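You operate a simulated robot arm through the tools that you are given. There is no shell and no other tool. Be economical: measure what you need, move in short steps, check, and stop when the job is done.

You are at the controls of a simulated two-armed robot. One attempt, no reset.

JOB
Pick up the white filter marked "medium" from the top of the long steel table with one hand, pass it to the other hand and put it on the low shelf of the roller table.

Only the result counts: the job must be done as asked and must still hold three seconds after the hand-in. Knocking over, shifting, dropping, spilling or breaking anything else fails it.

ROBOT AND FRAMES
Two 7-joint arms with three-finger grippers on one trunk, on a base that drives. Base frame: it is fixed to the floor where the robot stands at the start and does not move with it; the origin is under the middle of the robot, x ahead of it, y to its left, z up; the surface under the hand at the start is at about z = 0.86. Readings come in m, degrees, newtons and seconds.
The left shoulder is at the start at [0.03, 0.124, 1.108], the right one opposite. With the tool pointing down near the work surface each hand reaches from about 0.1 to 0.78 m from the robot's upright axis, wherever it stands, measured 20 degrees to its own side. Places, roughly: low shelf of the roller table [0.7, -2.5, 0.3]. Payload 2.2 kg a hand.
The TCP of each hand is the grasp point between the finger pads, 0.028 m short of the fingertips. In the tool frame z runs along the fingers and y along their closing line. Largest opening 0.102 m; the body of the gripper starts 0.071 m behind the TCP.
Orientation is that of the tool frame in the base frame, as a unit quaternion [x, y, z, w]. With the fingers straight down and closing along the base's y, the tool's x points along the base's -x, its y along +y and its z along -z.

CONTROLS
- The arms move only by the tool drive_tool. It takes "left_commands", "right_commands" or both (then of equal length, played together; a hand with none holds still); each is a list of rows, each a list of 7 numbers: the shift along the base's x, y, z in m, then the turn, a rotation vector about the base's x, y, z in degrees, then the opening in per cent of the stroke, from 0 (shut) to 100 (fully open). In form: [[dx, dy, dz, rx, ry, rz, hand], ...]. A call has 1 to 20 rows; each row is the pose to reach, as a shift and turn from the pose commanded when the call began. Each row takes 0.2 s and may step no farther than 0.05 m and 8.6 degrees from the row before; otherwise, or with a gripper value out of range, the whole call is refused. A pose out of reach is approached as far as the arm can. The call stops where the force on the tool passes 40 N (or 10 N more than at its start, if that is more) or the arm is blocked; 0.2 s more then pass. The fingers move at their own pace and stop on an object; they squeeze with about 30 N. The grip force told is the motor's: it shows also when the fingers shut on nothing. Time passes only in rows, and 0.2 s behind the last, so rows that repeat a pose let the fingers close. The reply holds the time, the measured pose of the TCP, the force on the tool along the base axes, the opening and the grip force, in the units named above and with some noise, with the torque about the TCP (base axes, N m) and any sound that the robot's microphone picked up.
- Cameras (640 x 400 px; columns grow to the right, rows downward): "scene" is now at [0.0441, -0.0011, 1.818]; the picture's right is [0.02, -1.00, 0.00], its down [-0.82, -0.01, -0.57] and it looks along [0.57, 0.01, -0.82] (base axes); focal length 296 px, centre (320, 200). "left" rides on the left gripper at [0.072, 0.038, -0.086] in its tool frame; the picture's right is [-0.46, 0.89, 0.00], its down [-0.60, -0.32, -0.73] and it looks along [-0.65, -0.34, 0.68] (tool axes); focal length 256 px, centre (320, 200). "right" rides on the right gripper at [0.069, 0.044, -0.086] in its tool frame; the picture's right is [-0.53, 0.85, 0.00], its down [-0.58, -0.36, -0.73] and it looks along [-0.62, -0.39, 0.68] (tool axes); focal length 256 px, centre (320, 200). There is no depth. A picture from a camera that has moved, and an enlarged one, comes with that camera's place and axes in the base frame and with its lens.
- grab_frame(camera): a new picture of that camera. It takes no simulated time.
- raise_lower(by): slides the trunk up (or, below 0, down) by that many m; the arms and the scene camera ride with it, the base frame stays. It gives what a move gives, with no picture.
- drive_base(legs): drives the robot by 1 to 6 legs, each [ahead, left, turn to the left] in m, m and degrees, along the robot's own axes; the way and the turn of a leg run together, so that a leg with both is an arc; at most 1.5 m and 180 degrees a leg. The arms and the cameras ride along, it lands a little off, and it stops where it bumps. It gives what a move gives.
- turn_head(pan, tilt): turns the head with the scene camera to pan (to the left, within 143 degrees either way) and tilt (down, from -29 to 69), counted from straight ahead of the robot. It gives what a move gives.
- enlarge(camera, box): a new picture of the part [left, top, right, bottom] of that camera's present view, enlarged. It takes no simulated time.
- sign_off(): hands the job in; it is judged then, once.

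Work in short steps. Places have to be worked out from the pictures, the camera data and where the tool is seen: move nearer, look again, correct. Check each grasp and each placing, and mend what went wrong. You have 120 turns and 92 pictures in all, those below and enlarged ones among them. Open the grippers and draw the arms clear of the work before you hand the job in, unless the task says otherwise; then end with one line.

The tools are called after "Request:" as name(argument=value, ...) on one line, values as JSON. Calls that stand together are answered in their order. drive_tool: Moves the arms, as the interface text tells. Its arguments: {"type":"object","properties":{"left_commands":{"type":"array","items":{"type":"array","items":{"type":"number"}}},"right_commands":{"type":"array","items":{"type":"array","items":{"type":"number"}}}},"required":[]} The other tools are called the same way: raise_lower (by) slides the trunk up or down; drive_base (legs) drives the base; turn_head (pan, tilt) turns the head that bears the scene camera; grab_frame (camera) takes a picture; enlarge (camera, box) takes an enlarged picture of a part of a camera's view; sign_off () hands the job in.

At the start:

```text
clock: 0.0
left_eef_pos: [0.5282, 0.2942, 1.1747]
left_ee_rot: [0.0, 1.0, 0.0, 0.0]
left_contact_force: [0.0, 0.1, 0.3]
left_moment: [0.02, -0.01, -0.02]
left_grip_width: 0.1019
left_finger_force: 0.0
right_eef_pos: [0.4019, -0.1118, 1.1237]
right_ee_rot: [0.0, 1.0, 0.0, 0.0]
right_contact_force: [-0.2, 0.2, 0.2]
right_moment: [0.01, 0.04, -0.02]
right_grip_width: 0.102
right_finger_force: 0.1
trunk travel left (down, up): [-0.35, 0.19]
robot x, y, heading: [0.0049, 0.0026, 0.2]
head pan, tilt: [1.0, 54.9]
```

scene: 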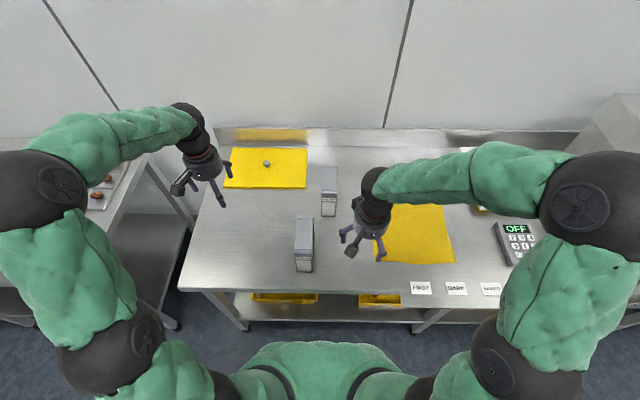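
right: 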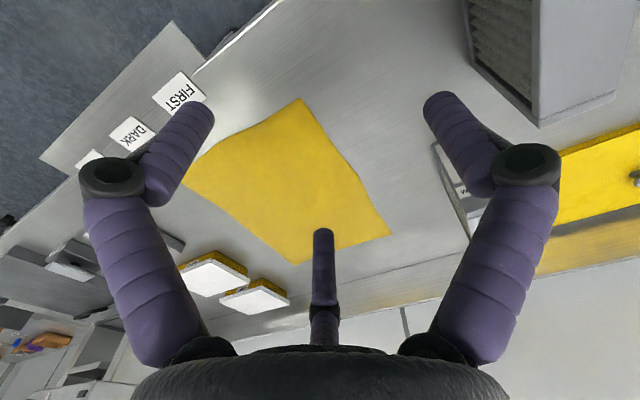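
left: 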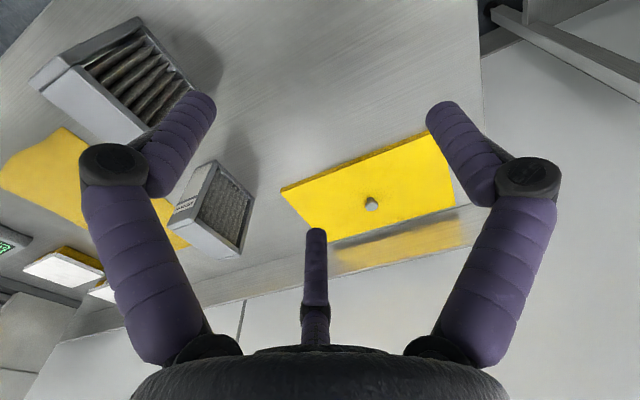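

Two boxy filters stand on the table; I enlarge the scene to read their labels.

Request:
enlarge(camera="scene", box=[260, 140, 420, 300])

Request:
enlarge(camera="left", box=[0, 0, 280, 300])

Request:
enlarge(camera="right", box=[0, 60, 320, 400])

```text
2.50 times, centred on (340, 220) of scene
camera zoom: at [0.0441, -0.0011, 1.818], right [0.02, -1.0, 0.0], down [-0.82, -0.01, -0.57], along [0.57, 0.01, -0.82], focal length 739 px, centre (270, 150)
```

zoom: 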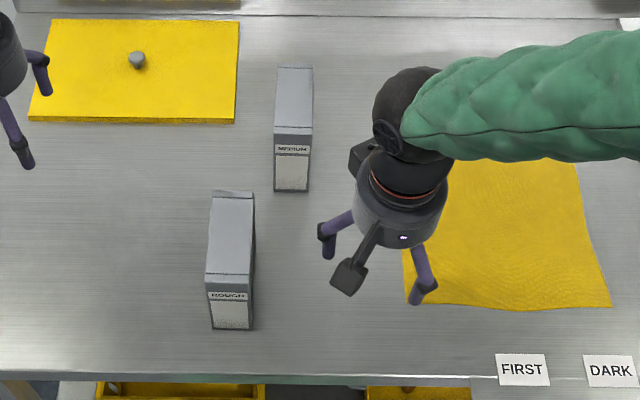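

```text
1.33 times, centred on (140, 150) of left
camera zoom: at [0.4551, 0.3328, 1.2631], right [0.46, 0.89, 0.0], down [0.6, -0.32, 0.73], along [0.65, -0.34, -0.68], focal length 341 px, centre (560, 267)
```

zoom: 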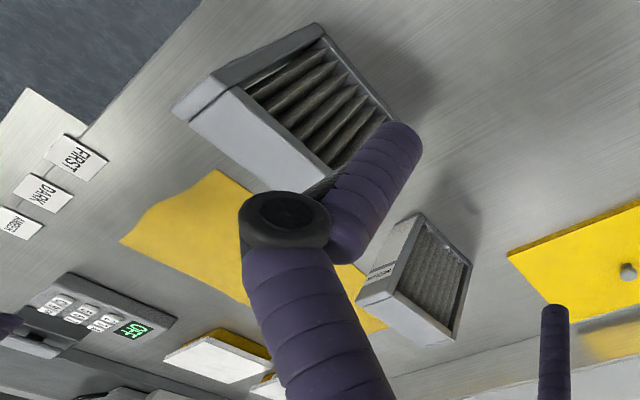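

```text
1.18 times, centred on (160, 230) of right
camera zoom: at [0.3345, -0.0676, 1.2106], right [0.53, 0.85, 0.0], down [0.58, -0.36, 0.73], along [0.62, -0.39, -0.68], focal length 301 px, centre (508, 165)
```

zoom: 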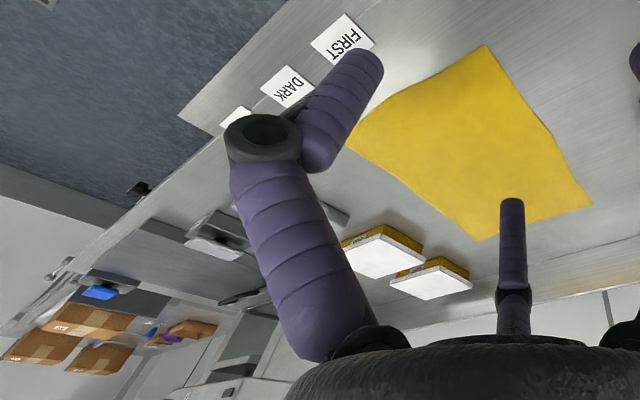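

Gray filters read ROUGH and MEDIUM, but there are also white-topped blocks with lettering. I look at those closely.

Request:
enlarge(camera="right", box=[170, 230, 310, 330])

Request:
enlarge(camera="left", box=[0, 230, 140, 320])

Request:
enlarge(camera="left", box=[150, 150, 270, 270])

```text
4.00 times, centred on (240, 280) of right
camera zoom: at [0.3345, -0.0676, 1.2106], right [0.53, 0.85, 0.0], down [0.58, -0.36, 0.73], along [0.62, -0.39, -0.68], focal length 1024 px, centre (640, -120)
```

zoom: 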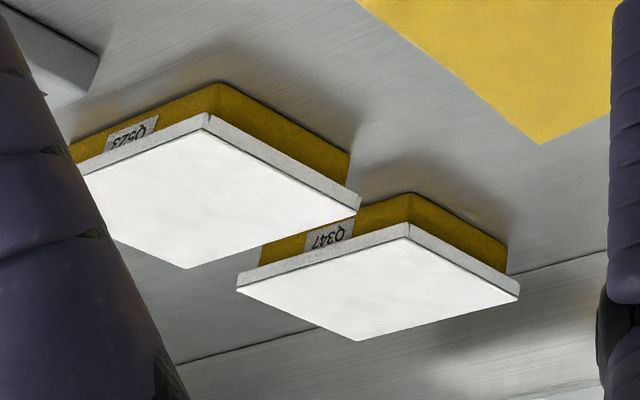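

```text
4.44 times, centred on (70, 275) of left
camera zoom: at [0.4551, 0.3328, 1.2631], right [0.46, 0.89, 0.0], down [0.6, -0.32, 0.73], along [0.65, -0.34, -0.68], focal length 1138 px, centre (1431, -133)
```

zoom: 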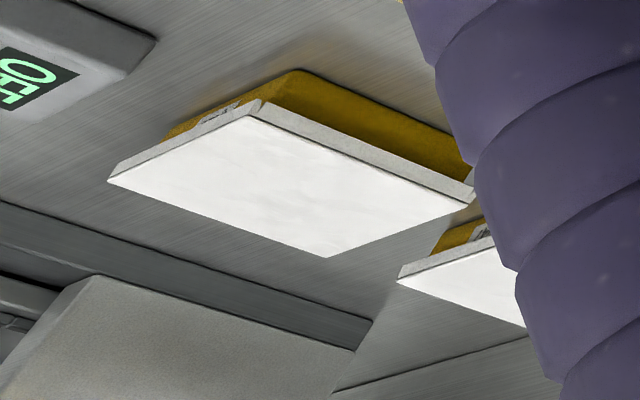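

```text
3.33 times, centred on (210, 210) of left
camera zoom: at [0.4551, 0.3328, 1.2631], right [0.46, 0.89, 0.0], down [0.6, -0.32, 0.73], along [0.65, -0.34, -0.68], focal length 853 px, centre (687, 167)
```

zoom: 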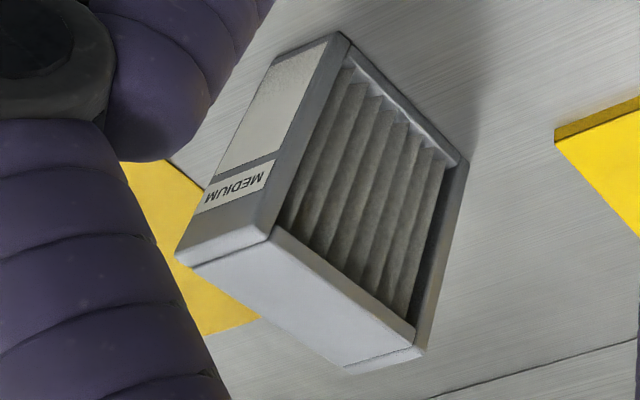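

The MEDIUM filter is about at x 0.637–0.745, y −0.025, top z≈1.02, 5 cm thick along y. Before picking, I look to the right at the roller table.

Request:
turn_head(pan=-75, tilt=30)

Request:
grab_frame(camera="scene")

```text
clock: 1.5
left_eef_pos: [0.527, 0.2935, 1.1743]
left_ee_rot: [0.0, 1.0, 0.0, 0.0]
left_contact_force: [0.5, 0.9, 0.0]
left_moment: [-0.02, -0.02, 0.02]
left_grip_width: 0.1021
left_finger_force: 0.1
right_eef_pos: [0.402, -0.1116, 1.1246]
right_ee_rot: [0.0, 1.0, 0.0, 0.0]
right_contact_force: [-0.8, -0.4, 0.2]
right_moment: [0.03, 0.05, -0.02]
right_grip_width: 0.102
right_finger_force: 0.1
trunk travel left (down, up): [-0.35, 0.19]
robot x, y, heading: [0.0031, -0.0011, -0.1]
head pan, tilt: [-75.0, 30.0]
```

```text
82 pictures are left
camera scene: at [-0.0046, -0.0897, 1.8539], right [-0.97, -0.26, 0.0], down [-0.13, 0.48, -0.87], along [0.22, -0.84, -0.5], focal length 296 px, centre (320, 200)
```

scene: 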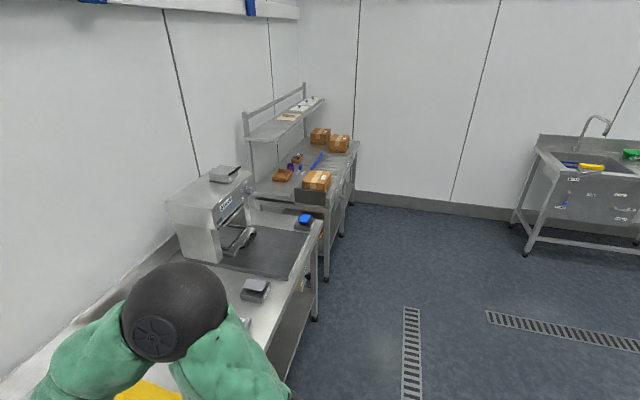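

Request:
enlarge(camera="scene", box=[160, 80, 400, 320])

```text
1.67 times, centred on (280, 200) of scene
camera zoom: at [-0.0046, -0.0897, 1.8539], right [-0.97, -0.26, 0.0], down [-0.13, 0.48, -0.87], along [0.22, -0.84, -0.5], focal length 493 px, centre (387, 200)
```

zoom: 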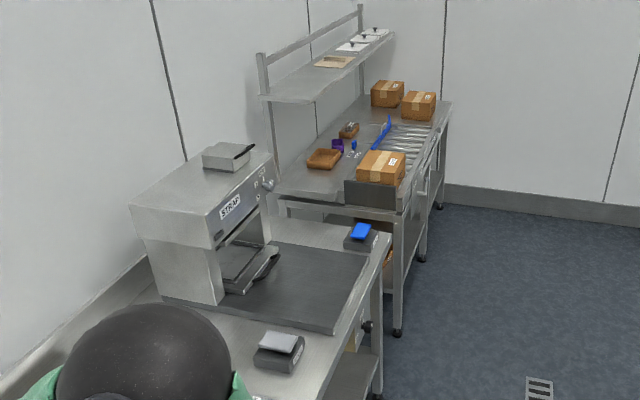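

The roller table stands at y≈−2.5, beyond the long table. I'll pick with the right hand: first go above the MEDIUM filter at the present height (fingertips ≈8 cm above its top).

Request:
drive_tool(right_commands=[[0.04, 0.012, 0, 0, 0, 0, 100], [0.08, 0.024, 0, 0, 0, 0, 100], [0.12, 0.036, 0, 0, 0, 0, 100], [0.16, 0.048, 0, 0, 0, 0, 100], [0.2, 0.06, 0, 0, 0, 0, 100], [0.24, 0.073, 0, 0, 0, 0, 100], [0.27, 0.082, 0, 0, 0, 0, 100], [0.288, 0.087, 0, 0, 0, 0, 100], [0.288, 0.087, 0, 0, 0, 0, 100]])

Request:
turn_head(pan=0, tilt=55)

Request:
grab_frame(camera="right")

Request:
enlarge(camera="scene", box=[240, 120, 400, 280])

```text
clock: 3.5
left_eef_pos: [0.5279, 0.2938, 1.175]
left_ee_rot: [-0.001, 1.0, 0.0, 0.001]
left_contact_force: [0.1, 0.4, -0.9]
left_moment: [-0.02, -0.02, -0.02]
left_grip_width: 0.102
left_finger_force: 0.1
right_eef_pos: [0.6908, -0.0243, 1.1246]
right_ee_rot: [-0.001, 1.0, 0.0, 0.001]
right_contact_force: [1.0, 0.3, -0.5]
right_moment: [0.0, 0.02, 0.01]
right_grip_width: 0.1019
right_finger_force: 0.0
trunk travel left (down, up): [-0.35, 0.19]
robot x, y, heading: [-0.0021, -0.0007, -0.4]
head pan, tilt: [-75.0, 30.0]
```

```text
clock: 5.0
left_eef_pos: [0.5277, 0.2951, 1.1748]
left_ee_rot: [0.0, 1.0, 0.001, 0.0]
left_contact_force: [0.8, 0.7, 0.4]
left_moment: [0.0, -0.02, -0.01]
left_grip_width: 0.102
left_finger_force: 0.1
right_eef_pos: [0.6903, -0.0245, 1.1254]
right_ee_rot: [0.0, 1.0, 0.001, -0.001]
right_contact_force: [0.4, -0.3, 0.6]
right_moment: [0.01, 0.0, -0.01]
right_grip_width: 0.102
right_finger_force: 0.1
trunk travel left (down, up): [-0.35, 0.19]
robot x, y, heading: [0.0003, -0.0012, -0.0]
head pan, tilt: [0.0, 55.0]
```

```text
80 pictures are left
camera right: at [0.6223, 0.0199, 1.2112], right [0.53, 0.85, 0.0], down [0.58, -0.36, 0.73], along [0.62, -0.39, -0.68], focal length 256 px, centre (320, 200)
```

right: 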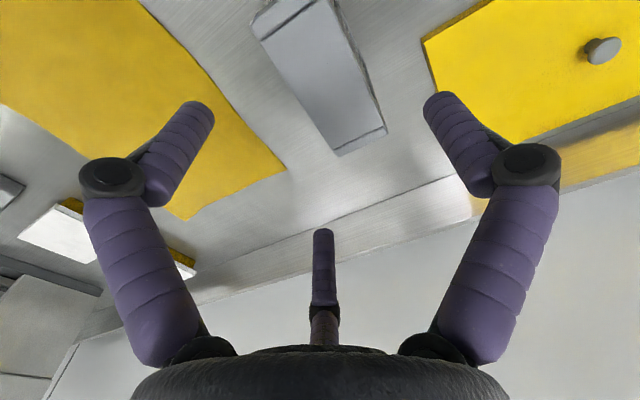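

```text
2.50 times, centred on (320, 200) of scene
camera zoom: at [0.0441, -0.0024, 1.8179], right [0.0, -1.0, 0.0], down [-0.82, 0.0, -0.57], along [0.57, 0.0, -0.82], focal length 739 px, centre (320, 200)
```

zoom: 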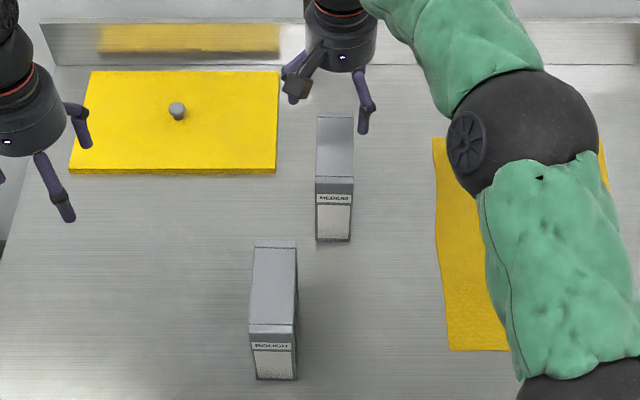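

Both cameras agree: filter centre ≈(0.695, −0.022), yaw ≈−2°, top ≈1.018. Fingers straddle it along y; I descend to TCP 3 cm below the top, keeping open.

Request:
drive_tool(right_commands=[[0.004, 0.002, -0.03, 0, 0, -2, 100], [0.004, 0.002, -0.06, 0, 0, -2, 100], [0.004, 0.002, -0.09, 0, 0, -2, 100], [0.004, 0.002, -0.115, 0, 0, -2, 100], [0.004, 0.002, -0.135, 0, 0, -2, 100], [0.004, 0.002, -0.135, 0, 0, -2, 100]])

Request:
grab_frame(camera="right")

Request:
enlarge(camera="scene", box=[260, 120, 400, 240])

```text
clock: 6.0
left_eef_pos: [0.5268, 0.2941, 1.1751]
left_ee_rot: [0.0, 1.0, 0.0, 0.001]
left_contact_force: [0.7, 0.5, -0.1]
left_moment: [-0.02, 0.01, -0.01]
left_grip_width: 0.1019
left_finger_force: 0.0
right_eef_pos: [0.7001, -0.0255, 1.0253]
right_ee_rot: [0.02, 1.0, 0.001, 0.007]
right_contact_force: [-4.8, 0.0, 12.6]
right_moment: [-0.32, 0.9, -0.11]
right_grip_width: 0.1022
right_finger_force: 0.2
trunk travel left (down, up): [-0.35, 0.19]
robot x, y, heading: [-0.004, 0.0038, 0.2]
head pan, tilt: [0.0, 55.0]
stopped in row 5 (right hand): the force on the tool passed its limit at 52 N (the readings are from after the stop); the commanded pose is now the measured one
```

```text
78 pictures are left
camera right: at [0.6324, 0.0222, 1.1098], right [0.57, 0.82, 0.01], down [0.55, -0.39, 0.74], along [0.61, -0.41, -0.67], focal length 256 px, centre (320, 200)
```

right: 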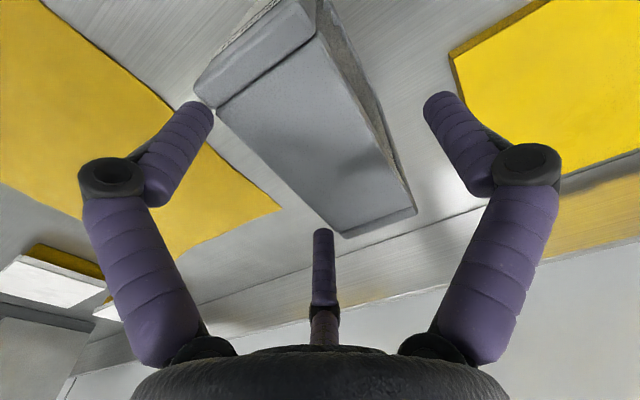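

```text
3.33 times, centred on (330, 180) of scene
camera zoom: at [0.0431, -0.0023, 1.818], right [0.0, -1.0, 0.0], down [-0.82, 0.0, -0.57], along [0.57, 0.0, -0.82], focal length 986 px, centre (287, 267)
```

zoom: 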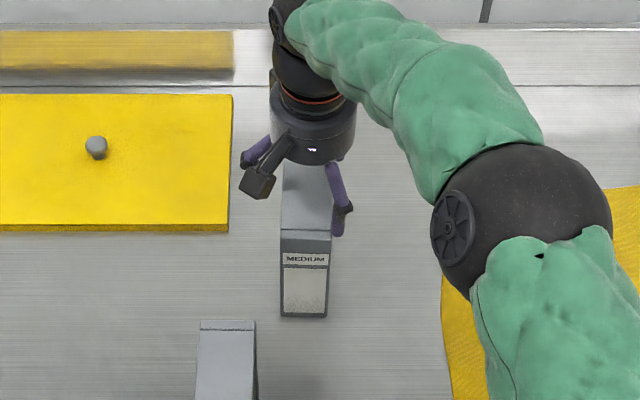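

The stop came from the −y finger touching the filter's front-right top corner: the pictures show the true finger line is turned ≈32° from tool y (along the camera picture's right axis). I rise and turn the hand +33° about z so the finger line lies along the filter's thickness.

Request:
drive_tool(right_commands=[[0, 0, 0.04, 0, 0, 0, 100], [0, 0, 0.08, 0, 0, 6, 100], [0, 0, 0.1, 0, 0, 14, 100], [0, 0, 0.1, 0, 0, 22, 100], [0, 0, 0.1, 0, 0, 30, 100], [0, 0, 0.1, 0, 0, 33, 100], [0, 0, 0.1, 0, 0, 33, 100]])

Request:
grab_frame(camera="right")

Request:
enlarge(camera="scene", box=[260, 120, 400, 240])

```text
clock: 7.6
left_eef_pos: [0.5276, 0.2934, 1.175]
left_ee_rot: [0.0, 1.0, 0.0, -0.001]
left_contact_force: [0.5, -1.1, 0.7]
left_moment: [0.01, -0.01, -0.03]
left_grip_width: 0.1017
left_finger_force: 0.1
right_eef_pos: [0.6983, -0.0242, 1.1225]
right_ee_rot: [-0.266, 0.964, 0.003, 0.006]
right_contact_force: [0.5, 0.2, -0.2]
right_moment: [0.04, 0.05, -0.03]
right_grip_width: 0.102
right_finger_force: 0.1
trunk travel left (down, up): [-0.35, 0.19]
robot x, y, heading: [-0.0003, -0.0011, -0.2]
head pan, tilt: [0.0, 55.0]
```

```text
76 pictures are left
camera right: at [0.6181, -0.0221, 1.2066], right [0.03, 1.0, 0.01], down [0.68, -0.02, 0.74], along [0.74, -0.01, -0.68], focal length 256 px, centre (320, 200)
```

right: 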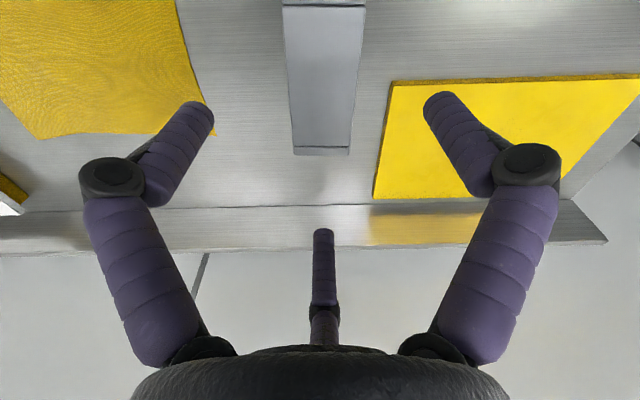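

```text
3.33 times, centred on (330, 180) of scene
camera zoom: at [0.0443, -0.0023, 1.8179], right [0.0, -1.0, 0.0], down [-0.82, 0.0, -0.57], along [0.57, 0.0, -0.82], focal length 986 px, centre (287, 267)
```

zoom: 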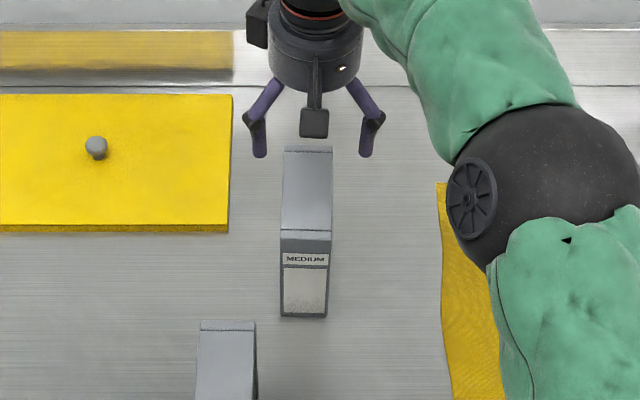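

Now the fingers straddle the filter squarely. I descend to TCP 2 cm below the top.

Request:
drive_tool(right_commands=[[0, 0.001, -0.03, 0, 0, 0, 100], [0, 0.001, -0.06, 0, 0, 0, 100], [0, 0.001, -0.085, 0, 0, 0, 100], [0, 0.001, -0.105, 0, 0, 0, 100], [0, 0.001, -0.115, 0, 0, 0, 100], [0, 0.001, -0.124, 0, 0, 0, 100], [0, 0.001, -0.124, 0, 0, 0, 100]])

Request:
grab_frame(camera="right")

Request:
enlarge(camera="scene", box=[260, 120, 400, 240])

```text
clock: 8.9
left_eef_pos: [0.5281, 0.2942, 1.1739]
left_ee_rot: [0.0, 1.0, 0.0, 0.0]
left_contact_force: [0.9, 0.2, -1.0]
left_moment: [0.02, -0.01, -0.02]
left_grip_width: 0.1021
left_finger_force: 0.0
right_eef_pos: [0.7092, -0.0236, 1.0201]
right_ee_rot: [-0.263, 0.965, 0.002, 0.021]
right_contact_force: [-0.5, 1.9, 9.8]
right_moment: [0.04, -0.55, 0.05]
right_grip_width: 0.103
right_finger_force: 0.2
trunk travel left (down, up): [-0.35, 0.19]
robot x, y, heading: [-0.0, -0.0027, -0.0]
head pan, tilt: [0.0, 55.0]
stopped in row 6 (right hand): the force on the tool passed its limit at 46 N (the readings are from after the stop); the commanded pose is now the measured one
```

```text
74 pictures are left
camera right: at [0.6253, -0.0208, 1.1023], right [0.03, 1.0, 0.01], down [0.65, -0.03, 0.76], along [0.76, -0.01, -0.65], focal length 256 px, centre (320, 200)
```

right: 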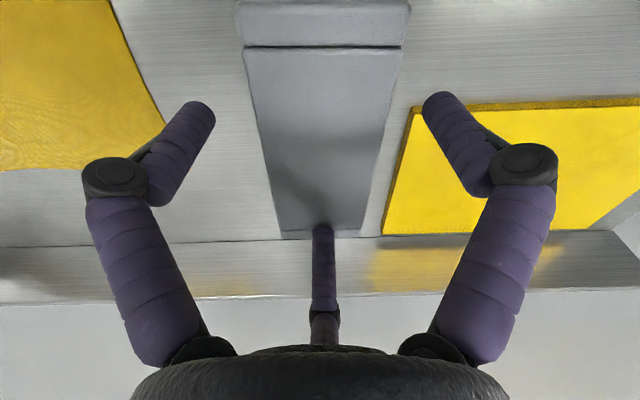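

```text
3.33 times, centred on (330, 180) of scene
camera zoom: at [0.0449, -0.0023, 1.8178], right [0.0, -1.0, 0.0], down [-0.82, 0.0, -0.57], along [0.57, 0.0, -0.82], focal length 986 px, centre (287, 267)
```

zoom: 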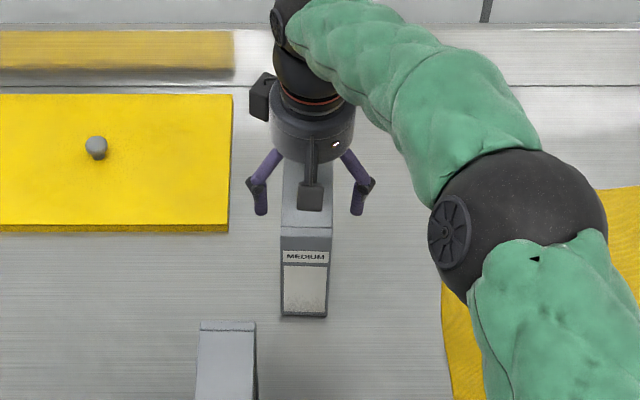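

This time the third finger (opposite the camera, ~5.6 cm to +x of the TCP) touched the filter's top near its back edge. I lift, correct the small tilt, and shift +x so that finger will pass behind the filter's back face.

Request:
drive_tool(right_commands=[[0, 0, 0.03, 0, 0, 0, 100], [0.0, 0.001, 0.06, -0.9, 2.3, 0, 100], [0.024, 0.001, 0.06, -0.9, 2.3, 0, 100], [0.024, 0.001, 0.06, -0.9, 2.3, 0, 100]])

Request:
grab_frame(camera="right")

```text
clock: 9.9
left_eef_pos: [0.527, 0.2937, 1.1752]
left_ee_rot: [0.0, 1.0, 0.0, 0.001]
left_contact_force: [-0.2, -0.2, 0.9]
left_moment: [0.0, -0.04, -0.01]
left_grip_width: 0.1021
left_finger_force: 0.0
right_eef_pos: [0.7307, -0.0244, 1.0788]
right_ee_rot: [-0.264, 0.965, 0.0, -0.002]
right_contact_force: [0.2, -0.5, 0.4]
right_moment: [-0.01, -0.03, -0.01]
right_grip_width: 0.102
right_finger_force: 0.0
trunk travel left (down, up): [-0.35, 0.19]
robot x, y, heading: [0.0024, 0.0017, -0.3]
head pan, tilt: [0.0, 55.0]
```

```text
72 pictures are left
camera right: at [0.6496, -0.0196, 1.1651], right [0.03, 1.0, 0.0], down [0.69, -0.02, 0.73], along [0.73, -0.02, -0.69], focal length 256 px, centre (320, 200)
```

right: 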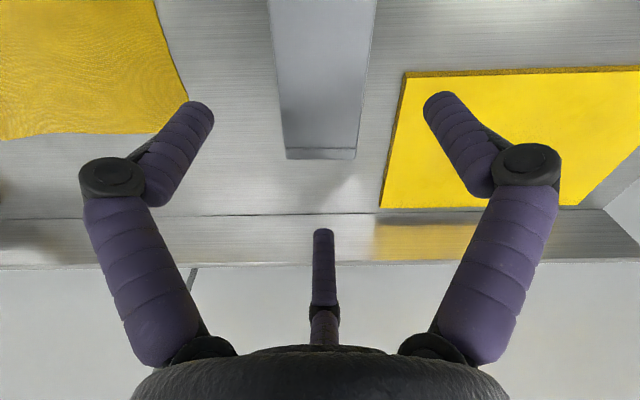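

The back edge is at x≈0.758; the third finger should now be at ≈0.78. I nudge +5 mm more and descend.

Request:
drive_tool(right_commands=[[0.005, 0.001, -0.03, 0, 0, 0, 100], [0.005, 0.001, -0.05, 0, 0, 0, 100], [0.005, 0.001, -0.065, 0, 0, 0, 100], [0.005, 0.001, -0.078, 0, 0, 0, 100], [0.005, 0.001, -0.09, 0, 0, 0, 100], [0.005, 0.001, -0.09, 0, 0, 0, 100]])

Request:
grab_frame(camera="right")

```text
clock: 11.3
left_eef_pos: [0.528, 0.2941, 1.1751]
left_ee_rot: [0.001, 1.0, 0.0, 0.0]
left_contact_force: [0.3, -0.6, 0.1]
left_moment: [-0.03, 0.05, 0.0]
left_grip_width: 0.1021
left_finger_force: 0.1
right_eef_pos: [0.7339, -0.0207, 0.9889]
right_ee_rot: [-0.264, 0.965, -0.001, -0.004]
right_contact_force: [0.2, -0.3, -0.1]
right_moment: [0.02, 0.0, -0.02]
right_grip_width: 0.1018
right_finger_force: 0.0
trunk travel left (down, up): [-0.35, 0.19]
robot x, y, heading: [0.0014, -0.0021, -0.2]
head pan, tilt: [0.0, 55.0]
```

```text
71 pictures are left
camera right: at [0.6537, -0.0172, 1.0743], right [0.03, 1.0, 0.0], down [0.69, -0.02, 0.73], along [0.73, -0.02, -0.69], focal length 256 px, centre (320, 200)
```

right: 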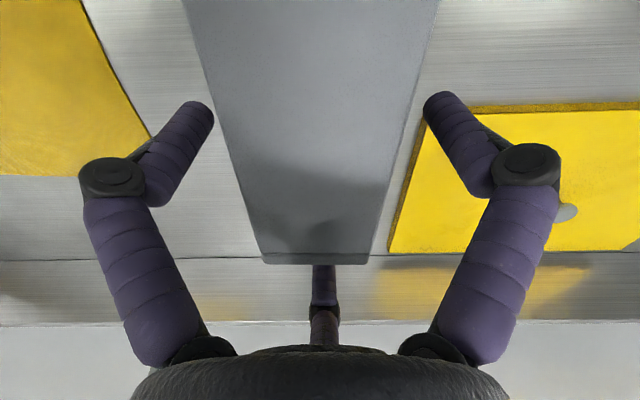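

No contact, third finger is behind the back face. I close the right hand.

Request:
drive_tool(right_commands=[[0, 0, 0, 0, 0, 0, 50], [0, 0, 0, 0, 0, 0, 30], [0, 0, 0, 0, 0, 0, 10], [0, 0, 0, 0, 0, 0, 0], [0, 0, 0, 0, 0, 0, 0]])

Request:
grab_frame(camera="right")

```text
clock: 12.5
left_eef_pos: [0.5269, 0.2931, 1.175]
left_ee_rot: [0.0, 1.0, 0.0, 0.0]
left_contact_force: [-0.2, 0.6, 0.3]
left_moment: [0.0, -0.04, -0.03]
left_grip_width: 0.1019
left_finger_force: 0.1
right_eef_pos: [0.7348, -0.0194, 0.9895]
right_ee_rot: [-0.263, 0.965, 0.0, -0.002]
right_contact_force: [3.6, -1.4, 7.0]
right_moment: [-0.1, -0.12, 0.05]
right_grip_width: 0.0636
right_finger_force: 29.9
trunk travel left (down, up): [-0.35, 0.19]
robot x, y, heading: [-0.0018, 0.0034, -0.1]
head pan, tilt: [0.0, 55.0]
```

```text
70 pictures are left
camera right: at [0.6541, -0.0172, 1.0753], right [0.03, 1.0, 0.0], down [0.68, -0.02, 0.73], along [0.73, -0.02, -0.68], focal length 256 px, centre (320, 200)
```

right: 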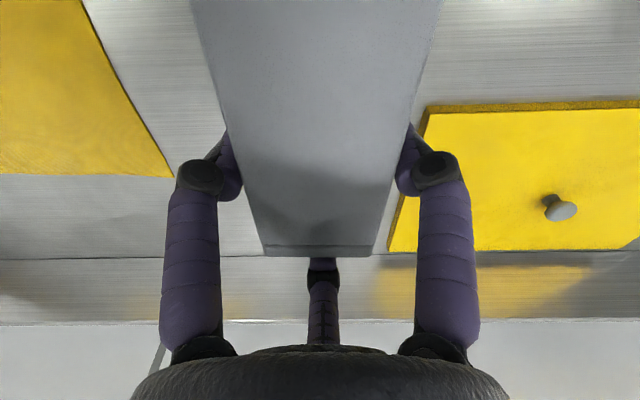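

The hand holds (opening 0.064, 30 N). I lift straight up 12 cm.

Request:
drive_tool(right_commands=[[0, 0, 0.02, 0, 0, 0, 0], [0, 0, 0.05, 0, 0, 0, 0], [0, 0, 0.08, 0, 0, 0, 0], [0, 0, 0.12, 0, 0, 0, 0], [0, 0, 0.12, 0, 0, 0, 0]])

Request:
grab_frame(camera="scene")

Request:
grab_frame(camera="right")

```text
clock: 13.7
left_eef_pos: [0.5293, 0.2938, 1.1739]
left_ee_rot: [0.0, 1.0, 0.0, -0.001]
left_contact_force: [-0.4, 0.8, -0.2]
left_moment: [0.0, 0.02, -0.01]
left_grip_width: 0.1023
left_finger_force: 0.0
right_eef_pos: [0.7346, -0.0225, 1.1063]
right_ee_rot: [-0.264, 0.965, -0.001, -0.003]
right_contact_force: [0.5, 0.7, -1.7]
right_moment: [-0.01, -0.07, -0.01]
right_grip_width: 0.0637
right_finger_force: 30.0
trunk travel left (down, up): [-0.35, 0.19]
robot x, y, heading: [0.0002, 0.0011, 0.2]
head pan, tilt: [0.0, 55.0]
```

```text
69 pictures are left
camera scene: at [0.0457, -0.0023, 1.8178], right [0.0, -1.0, 0.0], down [-0.82, 0.0, -0.57], along [0.57, 0.0, -0.82], focal length 296 px, centre (320, 200)
```

scene: 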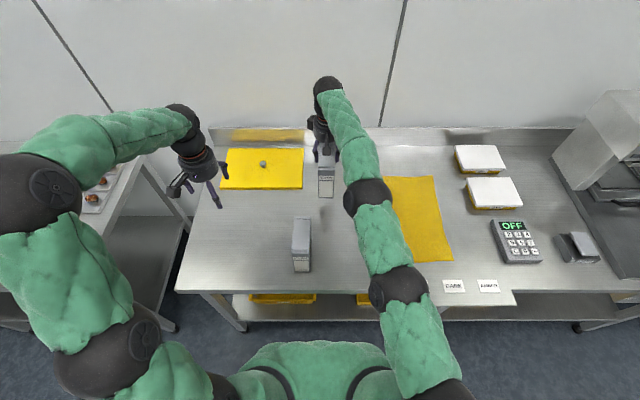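

```text
68 pictures are left
camera right: at [0.654, -0.0183, 1.192], right [0.03, 1.0, 0.0], down [0.69, -0.02, 0.73], along [0.73, -0.02, -0.69], focal length 256 px, centre (320, 200)
```

right: 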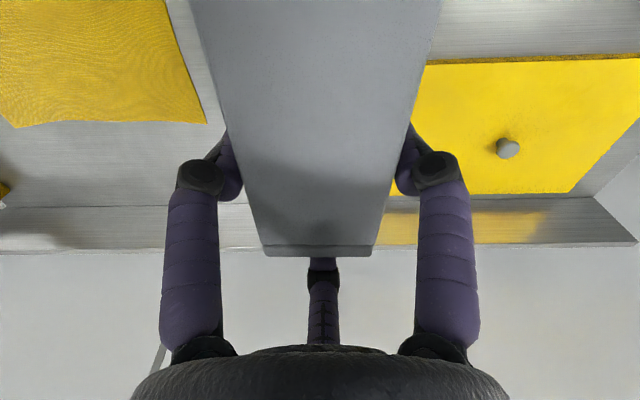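

The filter is up, weighing ~0.2 kg. I raise a bit more and draw it toward the robot, clear of the ROUGH filter.

Request:
drive_tool(right_commands=[[0, 0, 0.04, 0, 0, 0, 0], [0, 0, 0.08, 0, 0, 0, 0], [0, -0.02, 0.11, 0, 0, 0, 0], [-0.04, -0.04, 0.11, 0, 0, 0, 0], [-0.08, -0.06, 0.11, 0, 0, 0, 0], [-0.12, -0.08, 0.11, 0, 0, 0, 0], [-0.16, -0.1, 0.11, 0, 0, 0, 0], [-0.2, -0.11, 0.11, 0, 0, 0, 0], [-0.24, -0.12, 0.11, 0, 0, 0, 0], [-0.24, -0.12, 0.11, 0, 0, 0, 0]])

Request:
turn_head(pan=-140, tilt=35)

Request:
grab_frame(camera="scene")

```text
clock: 15.9
left_eef_pos: [0.5283, 0.2943, 1.174]
left_ee_rot: [-0.001, 1.0, 0.002, 0.0]
left_contact_force: [-0.2, -0.4, 1.0]
left_moment: [0.03, -0.02, 0.01]
left_grip_width: 0.1019
left_finger_force: 0.1
right_eef_pos: [0.7025, -0.0694, 1.2258]
right_ee_rot: [-0.264, 0.965, -0.001, -0.004]
right_contact_force: [-0.1, 1.2, -2.4]
right_moment: [-0.01, -0.04, 0.04]
right_grip_width: 0.0635
right_finger_force: 30.0
right hand out of reach, approached as far as the arm can: row 1, 2, 3, 4, 5, 6, 7, 8, 9, 10
trunk travel left (down, up): [-0.35, 0.19]
robot x, y, heading: [0.0024, -0.0014, 0.1]
head pan, tilt: [0.0, 55.0]
```

```text
clock: 18.1
left_eef_pos: [0.5281, 0.2947, 1.1743]
left_ee_rot: [0.0, 1.0, 0.0, -0.001]
left_contact_force: [0.0, 0.3, 0.5]
left_moment: [-0.01, 0.0, 0.01]
left_grip_width: 0.1018
left_finger_force: 0.1
right_eef_pos: [0.7029, -0.0687, 1.2259]
right_ee_rot: [-0.265, 0.964, -0.001, -0.005]
right_contact_force: [-0.2, 0.2, -2.1]
right_moment: [0.01, -0.11, -0.01]
right_grip_width: 0.0633
right_finger_force: 29.7
trunk travel left (down, up): [-0.35, 0.19]
robot x, y, heading: [-0.0003, -0.0, 0.1]
head pan, tilt: [-140.0, 35.0]
```

```text
67 pictures are left
camera scene: at [-0.095, -0.059, 1.8462], right [-0.64, 0.77, 0.0], down [0.44, 0.37, -0.82], along [-0.63, -0.53, -0.57], focal length 296 px, centre (320, 200)
```

scene: 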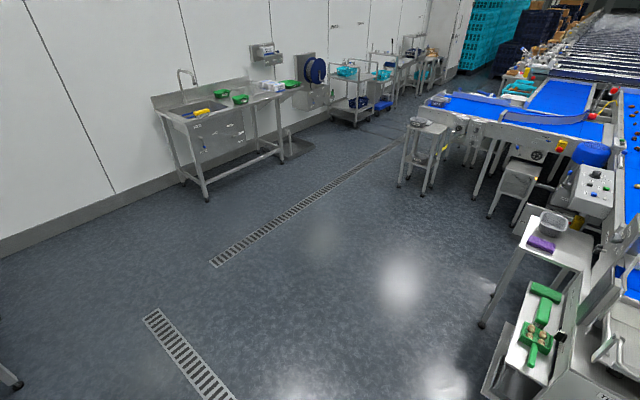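

The floor behind and to the right is free for ~1 m. The arm got stuck at its reach limit; I try a small inward move from here.

Request:
drive_tool(right_commands=[[-0.03, -0.01, -0.02, 0, 0, 0, 0], [-0.06, -0.02, -0.03, 0, 0, 0, 0], [-0.1, -0.03, -0.03, 0, 0, 0, 0], [-0.1, -0.03, -0.03, 0, 0, 0, 0]])

```text
clock: 19.1
left_eef_pos: [0.5272, 0.2939, 1.1753]
left_ee_rot: [-0.001, 1.0, 0.0, 0.0]
left_contact_force: [0.0, -0.2, -0.5]
left_moment: [0.01, 0.01, -0.02]
left_grip_width: 0.102
left_finger_force: 0.1
right_eef_pos: [0.7029, -0.0712, 1.2237]
right_ee_rot: [-0.264, 0.964, -0.001, -0.004]
right_contact_force: [-0.8, -0.6, -0.8]
right_moment: [-0.01, -0.03, 0.01]
right_grip_width: 0.0636
right_finger_force: 29.7
right hand out of reach, approached as far as the arm can: row 1, 2, 3, 4
trunk travel left (down, up): [-0.35, 0.19]
robot x, y, heading: [-0.0011, -0.0018, 0.2]
head pan, tilt: [-140.0, 35.0]
```

Still stuck, possibly a joint limit. I test a pure downward move.

Request:
drive_tool(right_commands=[[0, 0, -0.02, 0, 0, 0, 0], [0, 0, -0.04, 0, 0, 0, 0], [0, 0, -0.04, 0, 0, 0, 0]])

```text
clock: 19.9
left_eef_pos: [0.5267, 0.2936, 1.1739]
left_ee_rot: [0.0, 1.0, 0.0, 0.0]
left_contact_force: [0.0, -0.7, 0.0]
left_moment: [0.02, -0.01, -0.01]
left_grip_width: 0.1022
left_finger_force: 0.0
right_eef_pos: [0.7277, -0.0692, 1.184]
right_ee_rot: [-0.263, 0.965, -0.005, -0.003]
right_contact_force: [0.0, -0.3, -2.2]
right_moment: [-0.01, -0.09, 0.01]
right_grip_width: 0.0632
right_finger_force: 30.4
right hand out of reach, approached as far as the arm can: row 1, 2, 3
trunk travel left (down, up): [-0.35, 0.19]
robot x, y, heading: [-0.0031, 0.0011, 0.1]
head pan, tilt: [-140.0, 35.0]
```

The wrist seems to sit on the fully stretched radius; I go further down to where the arm had slack before.

Request:
drive_tool(right_commands=[[0, 0, -0.03, 0, 0, 0, 0], [0, 0.01, -0.06, 0, 0, 0, 0], [-0.02, 0.01, -0.075, 0, 0, 0, 0], [-0.04, 0.01, -0.08, 0, 0, 0, 0], [-0.04, 0.01, -0.08, 0, 0, 0, 0]])

Request:
turn_head(pan=0, tilt=50)

Request:
grab_frame(camera="scene")

```text
clock: 21.1
left_eef_pos: [0.5277, 0.2943, 1.1749]
left_ee_rot: [-0.001, 1.0, 0.0, 0.0]
left_contact_force: [-0.9, -0.5, -0.5]
left_moment: [-0.02, -0.02, 0.01]
left_grip_width: 0.1024
left_finger_force: 0.1
right_eef_pos: [0.7217, -0.0534, 1.113]
right_ee_rot: [-0.264, 0.965, -0.002, -0.005]
right_contact_force: [0.1, 0.3, -1.3]
right_moment: [0.01, -0.07, 0.02]
right_grip_width: 0.0631
right_finger_force: 30.3
right hand out of reach, approached as far as the arm can: row 1, 2, 3, 4, 5
trunk travel left (down, up): [-0.35, 0.19]
robot x, y, heading: [0.002, -0.0027, -0.2]
head pan, tilt: [-140.0, 35.0]
```

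```text
clock: 23.4
left_eef_pos: [0.5278, 0.2948, 1.175]
left_ee_rot: [0.0, 1.0, 0.0, 0.0]
left_contact_force: [0.1, -0.7, -0.4]
left_moment: [0.0, 0.04, 0.01]
left_grip_width: 0.1018
left_finger_force: 0.1
right_eef_pos: [0.7214, -0.0556, 1.1122]
right_ee_rot: [-0.263, 0.965, -0.001, -0.004]
right_contact_force: [0.4, 0.6, -1.6]
right_moment: [-0.01, -0.07, 0.01]
right_grip_width: 0.0632
right_finger_force: 29.9
trunk travel left (down, up): [-0.35, 0.19]
robot x, y, heading: [0.0039, -0.0, -0.2]
head pan, tilt: [0.0, 50.0]
```

```text
66 pictures are left
camera scene: at [0.0495, -0.0023, 1.8244], right [0.0, -1.0, 0.0], down [-0.77, 0.0, -0.64], along [0.64, 0.0, -0.77], focal length 296 px, centre (320, 200)
```

scene: 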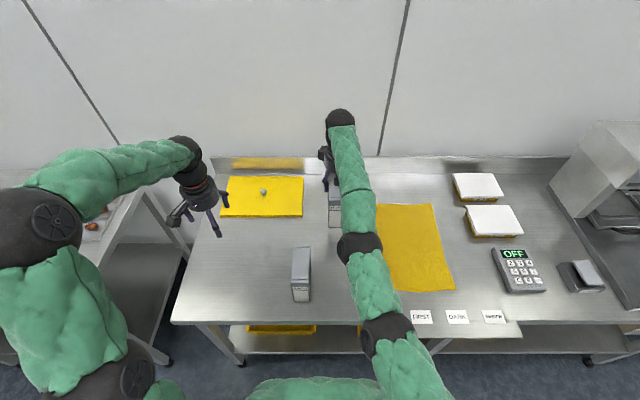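

The arm is nearly straight. I try pulling inward again from this lower height.

Request:
drive_tool(right_commands=[[-0.02, 0, 0, 0, 0, 0, 0], [-0.04, 0, 0, 0, 0, 0, 0], [-0.06, 0, 0, 0, 0, 0, 0], [-0.08, 0, 0, 0, 0, 0, 0], [-0.08, 0, 0, 0, 0, 0, 0]])

```text
clock: 24.6
left_eef_pos: [0.5283, 0.2934, 1.1747]
left_ee_rot: [0.0, 1.0, 0.0, 0.0]
left_contact_force: [-0.1, -0.1, -0.1]
left_moment: [0.01, -0.02, -0.03]
left_grip_width: 0.1022
left_finger_force: 0.1
right_eef_pos: [0.6428, -0.0532, 1.1121]
right_ee_rot: [-0.264, 0.965, 0.0, -0.004]
right_contact_force: [-0.2, 0.0, -1.6]
right_moment: [0.01, -0.09, -0.04]
right_grip_width: 0.0637
right_finger_force: 29.9
right hand out of reach, approached as far as the arm can: row 1
trunk travel left (down, up): [-0.35, 0.19]
robot x, y, heading: [-0.0014, 0.0031, 0.0]
head pan, tilt: [0.0, 50.0]
```

Freed. I move to the right and up, then inward.

Request:
drive_tool(right_commands=[[-0.02, -0.03, 0.01, 0, 0, 0, 0], [-0.04, -0.06, 0.03, 0, 0, 0, 0], [-0.07, -0.09, 0.05, 0, 0, 0, 0], [-0.11, -0.11, 0.06, 0, 0, 0, 0], [-0.15, -0.12, 0.06, 0, 0, 0, 0], [-0.18, -0.13, 0.06, 0, 0, 0, 0], [-0.18, -0.13, 0.06, 0, 0, 0, 0]])

```text
clock: 26.2
left_eef_pos: [0.5298, 0.2933, 1.1739]
left_ee_rot: [0.0, 1.0, 0.0, -0.001]
left_contact_force: [-0.5, -0.9, -0.3]
left_moment: [-0.02, 0.01, 0.03]
left_grip_width: 0.102
left_finger_force: 0.0
right_eef_pos: [0.4637, -0.1825, 1.1733]
right_ee_rot: [-0.265, 0.964, -0.001, -0.003]
right_contact_force: [1.0, 0.3, -1.9]
right_moment: [0.03, -0.04, -0.03]
right_grip_width: 0.0634
right_finger_force: 30.4
trunk travel left (down, up): [-0.35, 0.19]
robot x, y, heading: [-0.0025, 0.0008, 0.2]
head pan, tilt: [0.0, 50.0]
```

Holding at (0.46, −0.18). I drive back 0.45 m and then 2.5 m to the right, to stand in front of the roller table.

Request:
drive_base(legs=[[-0.45, 0, 0], [0, -1.25, 0], [0, -1.2, 0]])

Request:
turn_head(pan=0, tilt=40)

Request:
grab_frame(camera="scene")

```text
clock: 40.4
left_eef_pos: [0.0557, -2.1515, 1.1754]
left_ee_rot: [0.002, 1.0, 0.0, 0.0]
left_contact_force: [0.2, 0.3, 0.1]
left_moment: [0.0, 0.0, -0.02]
left_grip_width: 0.1015
left_finger_force: 0.0
right_eef_pos: [-0.0105, -2.6288, 1.1738]
right_ee_rot: [-0.262, 0.965, -0.001, -0.003]
right_contact_force: [0.5, -0.1, -1.4]
right_moment: [0.01, -0.06, -0.04]
right_grip_width: 0.0633
right_finger_force: 30.3
trunk travel left (down, up): [-0.35, 0.19]
robot x, y, heading: [-0.4711, -2.4436, -0.3]
head pan, tilt: [0.0, 50.0]
```

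```text
clock: 41.1
left_eef_pos: [0.0562, -2.1516, 1.1746]
left_ee_rot: [0.002, 1.0, 0.0, 0.0]
left_contact_force: [-0.1, 0.5, 0.1]
left_moment: [-0.02, 0.0, 0.01]
left_grip_width: 0.102
left_finger_force: 0.1
right_eef_pos: [-0.0098, -2.6292, 1.174]
right_ee_rot: [-0.262, 0.965, -0.001, -0.003]
right_contact_force: [-0.5, -1.0, -1.9]
right_moment: [-0.02, -0.04, 0.0]
right_grip_width: 0.0635
right_finger_force: 29.0
trunk travel left (down, up): [-0.35, 0.19]
robot x, y, heading: [-0.4714, -2.4487, -0.2]
head pan, tilt: [0.0, 40.0]
```

```text
65 pictures are left
camera scene: at [-0.4158, -2.447, 1.8385], right [0.0, -1.0, 0.0], down [-0.64, 0.0, -0.77], along [0.77, 0.0, -0.64], focal length 296 px, centre (320, 200)
```

scene: 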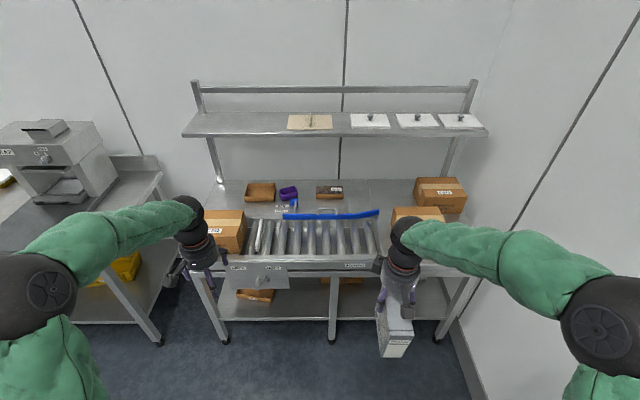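

The roller table is ahead: shelf front edge ≈x 0.41, z≈0.3, legs at y≈−1.91, −2.51, −3.09. For the handover I turn the right hand −60° so the filter's label end faces left, and yaw the left hand so its real finger line will suit.

Request:
drive_tool(right_commands=[[0.01, 0.004, 0, 0, 0, -8, 0], [0.02, 0.008, 0, 0, 0, -16, 0], [0.03, 0.012, 0, 0, 0, -24, 0], [0.04, 0.016, 0, 0, 0, -32, 0], [0.05, 0.02, 0, 0, 0, -40, 0], [0.055, 0.025, 0, 0, 0, -48, 0], [0.06, 0.03, 0, 0, 0, -56, 0], [0.06, 0.03, 0, 0, 0, -60, 0], [0.06, 0.03, 0, 0, 0, -60, 0]], left_commands=[[0, 0, 0, 0, 0, -8, 100], [0, 0, 0, 0, 0, -16, 100], [0, 0, 0, 0, 0, -24, 100], [0, 0, 0, 0, 0, -32, 100], [0, 0, 0, 0, 0, -32.7, 100], [0, 0, 0, 0, 0, -32.7, 100], [0, 0, 0, 0, 0, -32.7, 100], [0, 0, 0, 0, 0, -32.7, 100], [0, 0, 0, 0, 0, -32.7, 100]])

```text
clock: 43.1
left_eef_pos: [0.0559, -2.1518, 1.1756]
left_ee_rot: [0.282, 0.959, 0.0, 0.0]
left_contact_force: [0.2, 0.0, 0.0]
left_moment: [0.01, 0.02, 0.0]
left_grip_width: 0.1021
left_finger_force: 0.1
right_eef_pos: [0.05, -2.5992, 1.1719]
right_ee_rot: [0.257, 0.966, 0.0, -0.004]
right_contact_force: [-1.1, 0.2, -1.9]
right_moment: [-0.03, -0.02, -0.01]
right_grip_width: 0.0632
right_finger_force: 29.9
trunk travel left (down, up): [-0.35, 0.19]
robot x, y, heading: [-0.473, -2.4436, -0.1]
head pan, tilt: [0.0, 40.0]
```

Next I pitch the left hand up 90° to point horizontally toward the filter's label end.

Request:
drive_tool(left_commands=[[0, 0, 0, -7.1, -4.1, 0, 100], [0, 0, 0, -14.2, -8.2, 0, 100], [0, 0, 0, -21.3, -12.3, 0, 100], [0, 0, 0, -28.4, -16.4, 0, 100], [0, 0, 0, -35.5, -20.5, 0, 100], [0, 0, 0, -42.6, -24.6, 0, 100], [0, 0, 0, -49.7, -28.7, 0, 100], [0, 0, 0, -56.8, -32.8, 0, 100], [0, 0, 0, -63.9, -36.9, 0, 100], [0, 0, 0, -71, -41, 0, 100], [0, 0, 0, -77.9, -45, 0, 100], [0, 0, 0, -77.9, -45, 0, 100]])

Request:
grab_frame(camera="scene")

Request:
grab_frame(camera="left")

```text
clock: 45.7
left_eef_pos: [0.0559, -2.1514, 1.1751]
left_ee_rot: [0.201, 0.677, -0.488, 0.513]
left_contact_force: [-0.8, -0.2, -0.9]
left_moment: [0.0, 0.0, 0.02]
left_grip_width: 0.1018
left_finger_force: 0.1
right_eef_pos: [0.0497, -2.5999, 1.1729]
right_ee_rot: [0.255, 0.967, 0.002, -0.003]
right_contact_force: [-0.9, 0.0, -1.0]
right_moment: [-0.01, -0.07, 0.0]
right_grip_width: 0.0632
right_finger_force: 30.1
trunk travel left (down, up): [-0.35, 0.19]
robot x, y, heading: [-0.4776, -2.4447, -0.1]
head pan, tilt: [0.0, 40.0]
```

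```text
64 pictures are left
camera scene: at [-0.4163, -2.4476, 1.8386], right [0.0, -1.0, 0.0], down [-0.64, 0.0, -0.77], along [0.77, 0.0, -0.64], focal length 296 px, centre (320, 200)
```

scene: 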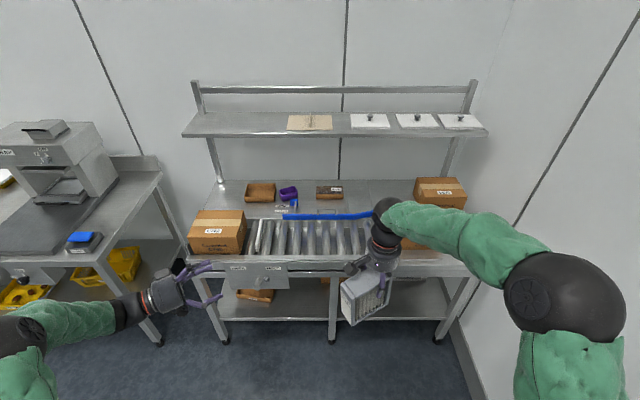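

```text
63 pictures are left
camera left: at [0.013, -2.077, 1.0954], right [0.87, 0.5, 0.01], down [-0.37, 0.63, 0.68], along [0.33, -0.59, 0.73], focal length 256 px, centre (320, 200)
```

left: 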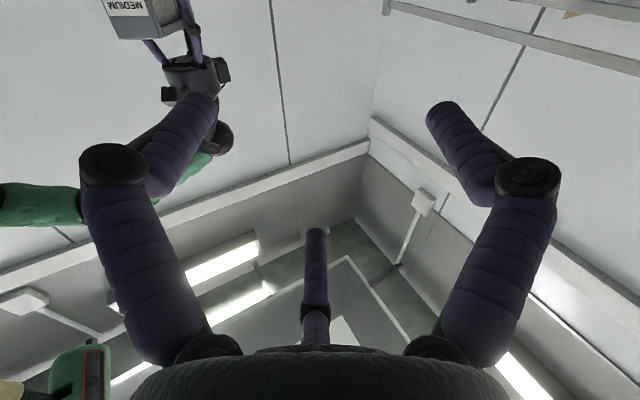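

Left hand is horizontal, finger line horizontal. I enlarge the filter's surroundings to pin down its pose.

Request:
enlarge(camera="scene", box=[320, 220, 420, 340])

Request:
grab_frame(camera="right")

```text
3.33 times, centred on (370, 280) of scene
camera zoom: at [-0.4163, -2.4476, 1.8386], right [0.0, -1.0, 0.0], down [-0.64, 0.0, -0.77], along [0.77, 0.0, -0.64], focal length 986 px, centre (153, -67)
```

zoom: 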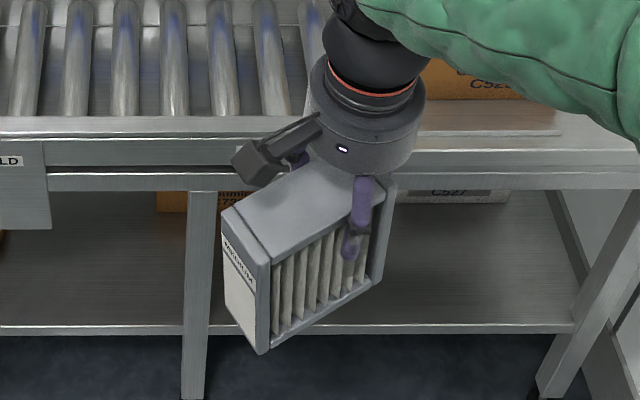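

```text
61 pictures are left
camera right: at [0.0128, -2.5263, 1.2593], right [0.88, 0.47, 0.0], down [0.33, -0.6, 0.73], along [0.34, -0.64, -0.69], focal length 256 px, centre (320, 200)
```

right: 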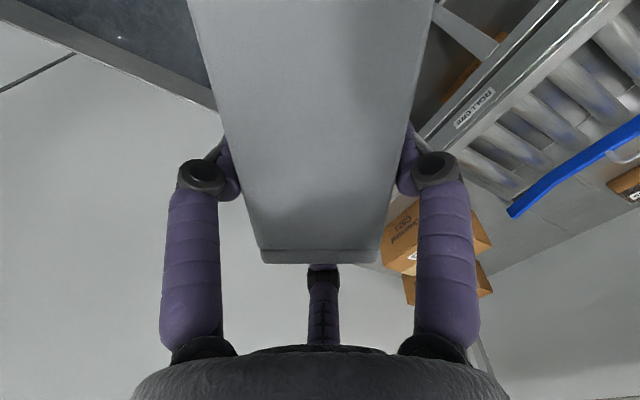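

The filter's label face is centred near (0, −2.517), top ≈1.196, bottom ≈1.055. I move the left hand to a pre-grasp 12 cm short of the final point.

Request:
drive_tool(left_commands=[[-0.016, -0.04, 0, 0, 0, 0, 100], [-0.032, -0.08, -0.002, 0, 0, 0, 100], [-0.048, -0.12, -0.003, 0, 0, 0, 100], [-0.064, -0.16, -0.004, 0, 0, 0, 100], [-0.08, -0.2, -0.005, 0, 0, 0, 100], [-0.095, -0.24, -0.006, 0, 0, 0, 100], [-0.1065, -0.281, -0.007, 0, 0, 0, 100], [-0.1065, -0.281, -0.007, 0, 0, 0, 100]])

Request:
grab_frame(camera="left")

Request:
enlarge(camera="scene", box=[240, 200, 420, 360])

```text
clock: 47.5
left_eef_pos: [-0.0503, -2.4324, 1.17]
left_ee_rot: [0.2, 0.678, -0.488, 0.511]
left_contact_force: [0.3, 0.9, 0.8]
left_moment: [-0.02, 0.02, 0.0]
left_grip_width: 0.102
left_finger_force: 0.0
right_eef_pos: [0.0505, -2.5981, 1.1729]
right_ee_rot: [0.255, 0.967, 0.0, -0.003]
right_contact_force: [0.7, 1.5, -2.4]
right_moment: [-0.06, -0.04, 0.02]
right_grip_width: 0.0632
right_finger_force: 30.3
trunk travel left (down, up): [-0.35, 0.19]
robot x, y, heading: [-0.4675, -2.4444, -0.5]
head pan, tilt: [0.0, 40.0]
```

```text
60 pictures are left
camera left: at [-0.0936, -2.3565, 1.0902], right [0.87, 0.5, 0.01], down [-0.37, 0.63, 0.68], along [0.34, -0.59, 0.73], focal length 256 px, centre (320, 200)
```

left: 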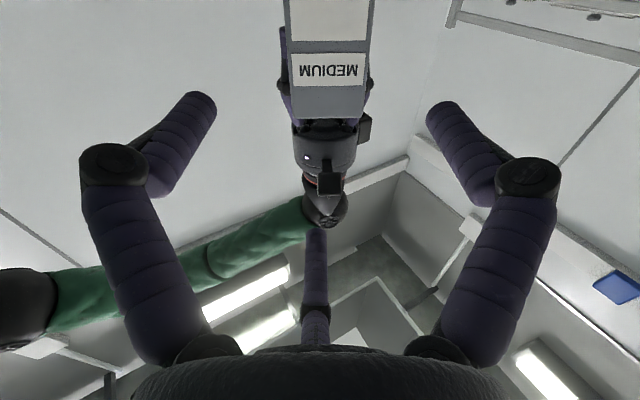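

```text
2.50 times, centred on (330, 280) of scene
camera zoom: at [-0.4155, -2.4462, 1.8386], right [0.0, -1.0, 0.0], down [-0.64, 0.0, -0.77], along [0.77, 0.0, -0.64], focal length 739 px, centre (295, 0)
```

zoom: 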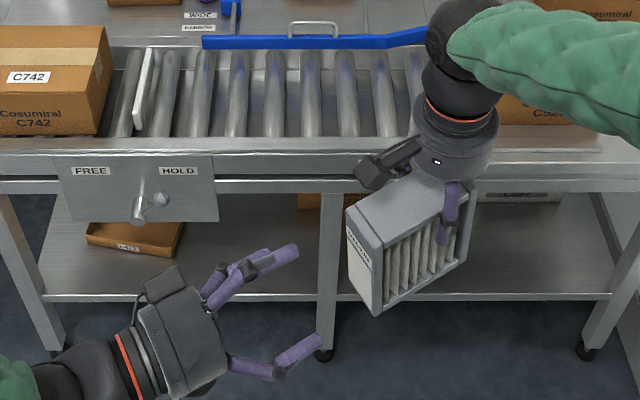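

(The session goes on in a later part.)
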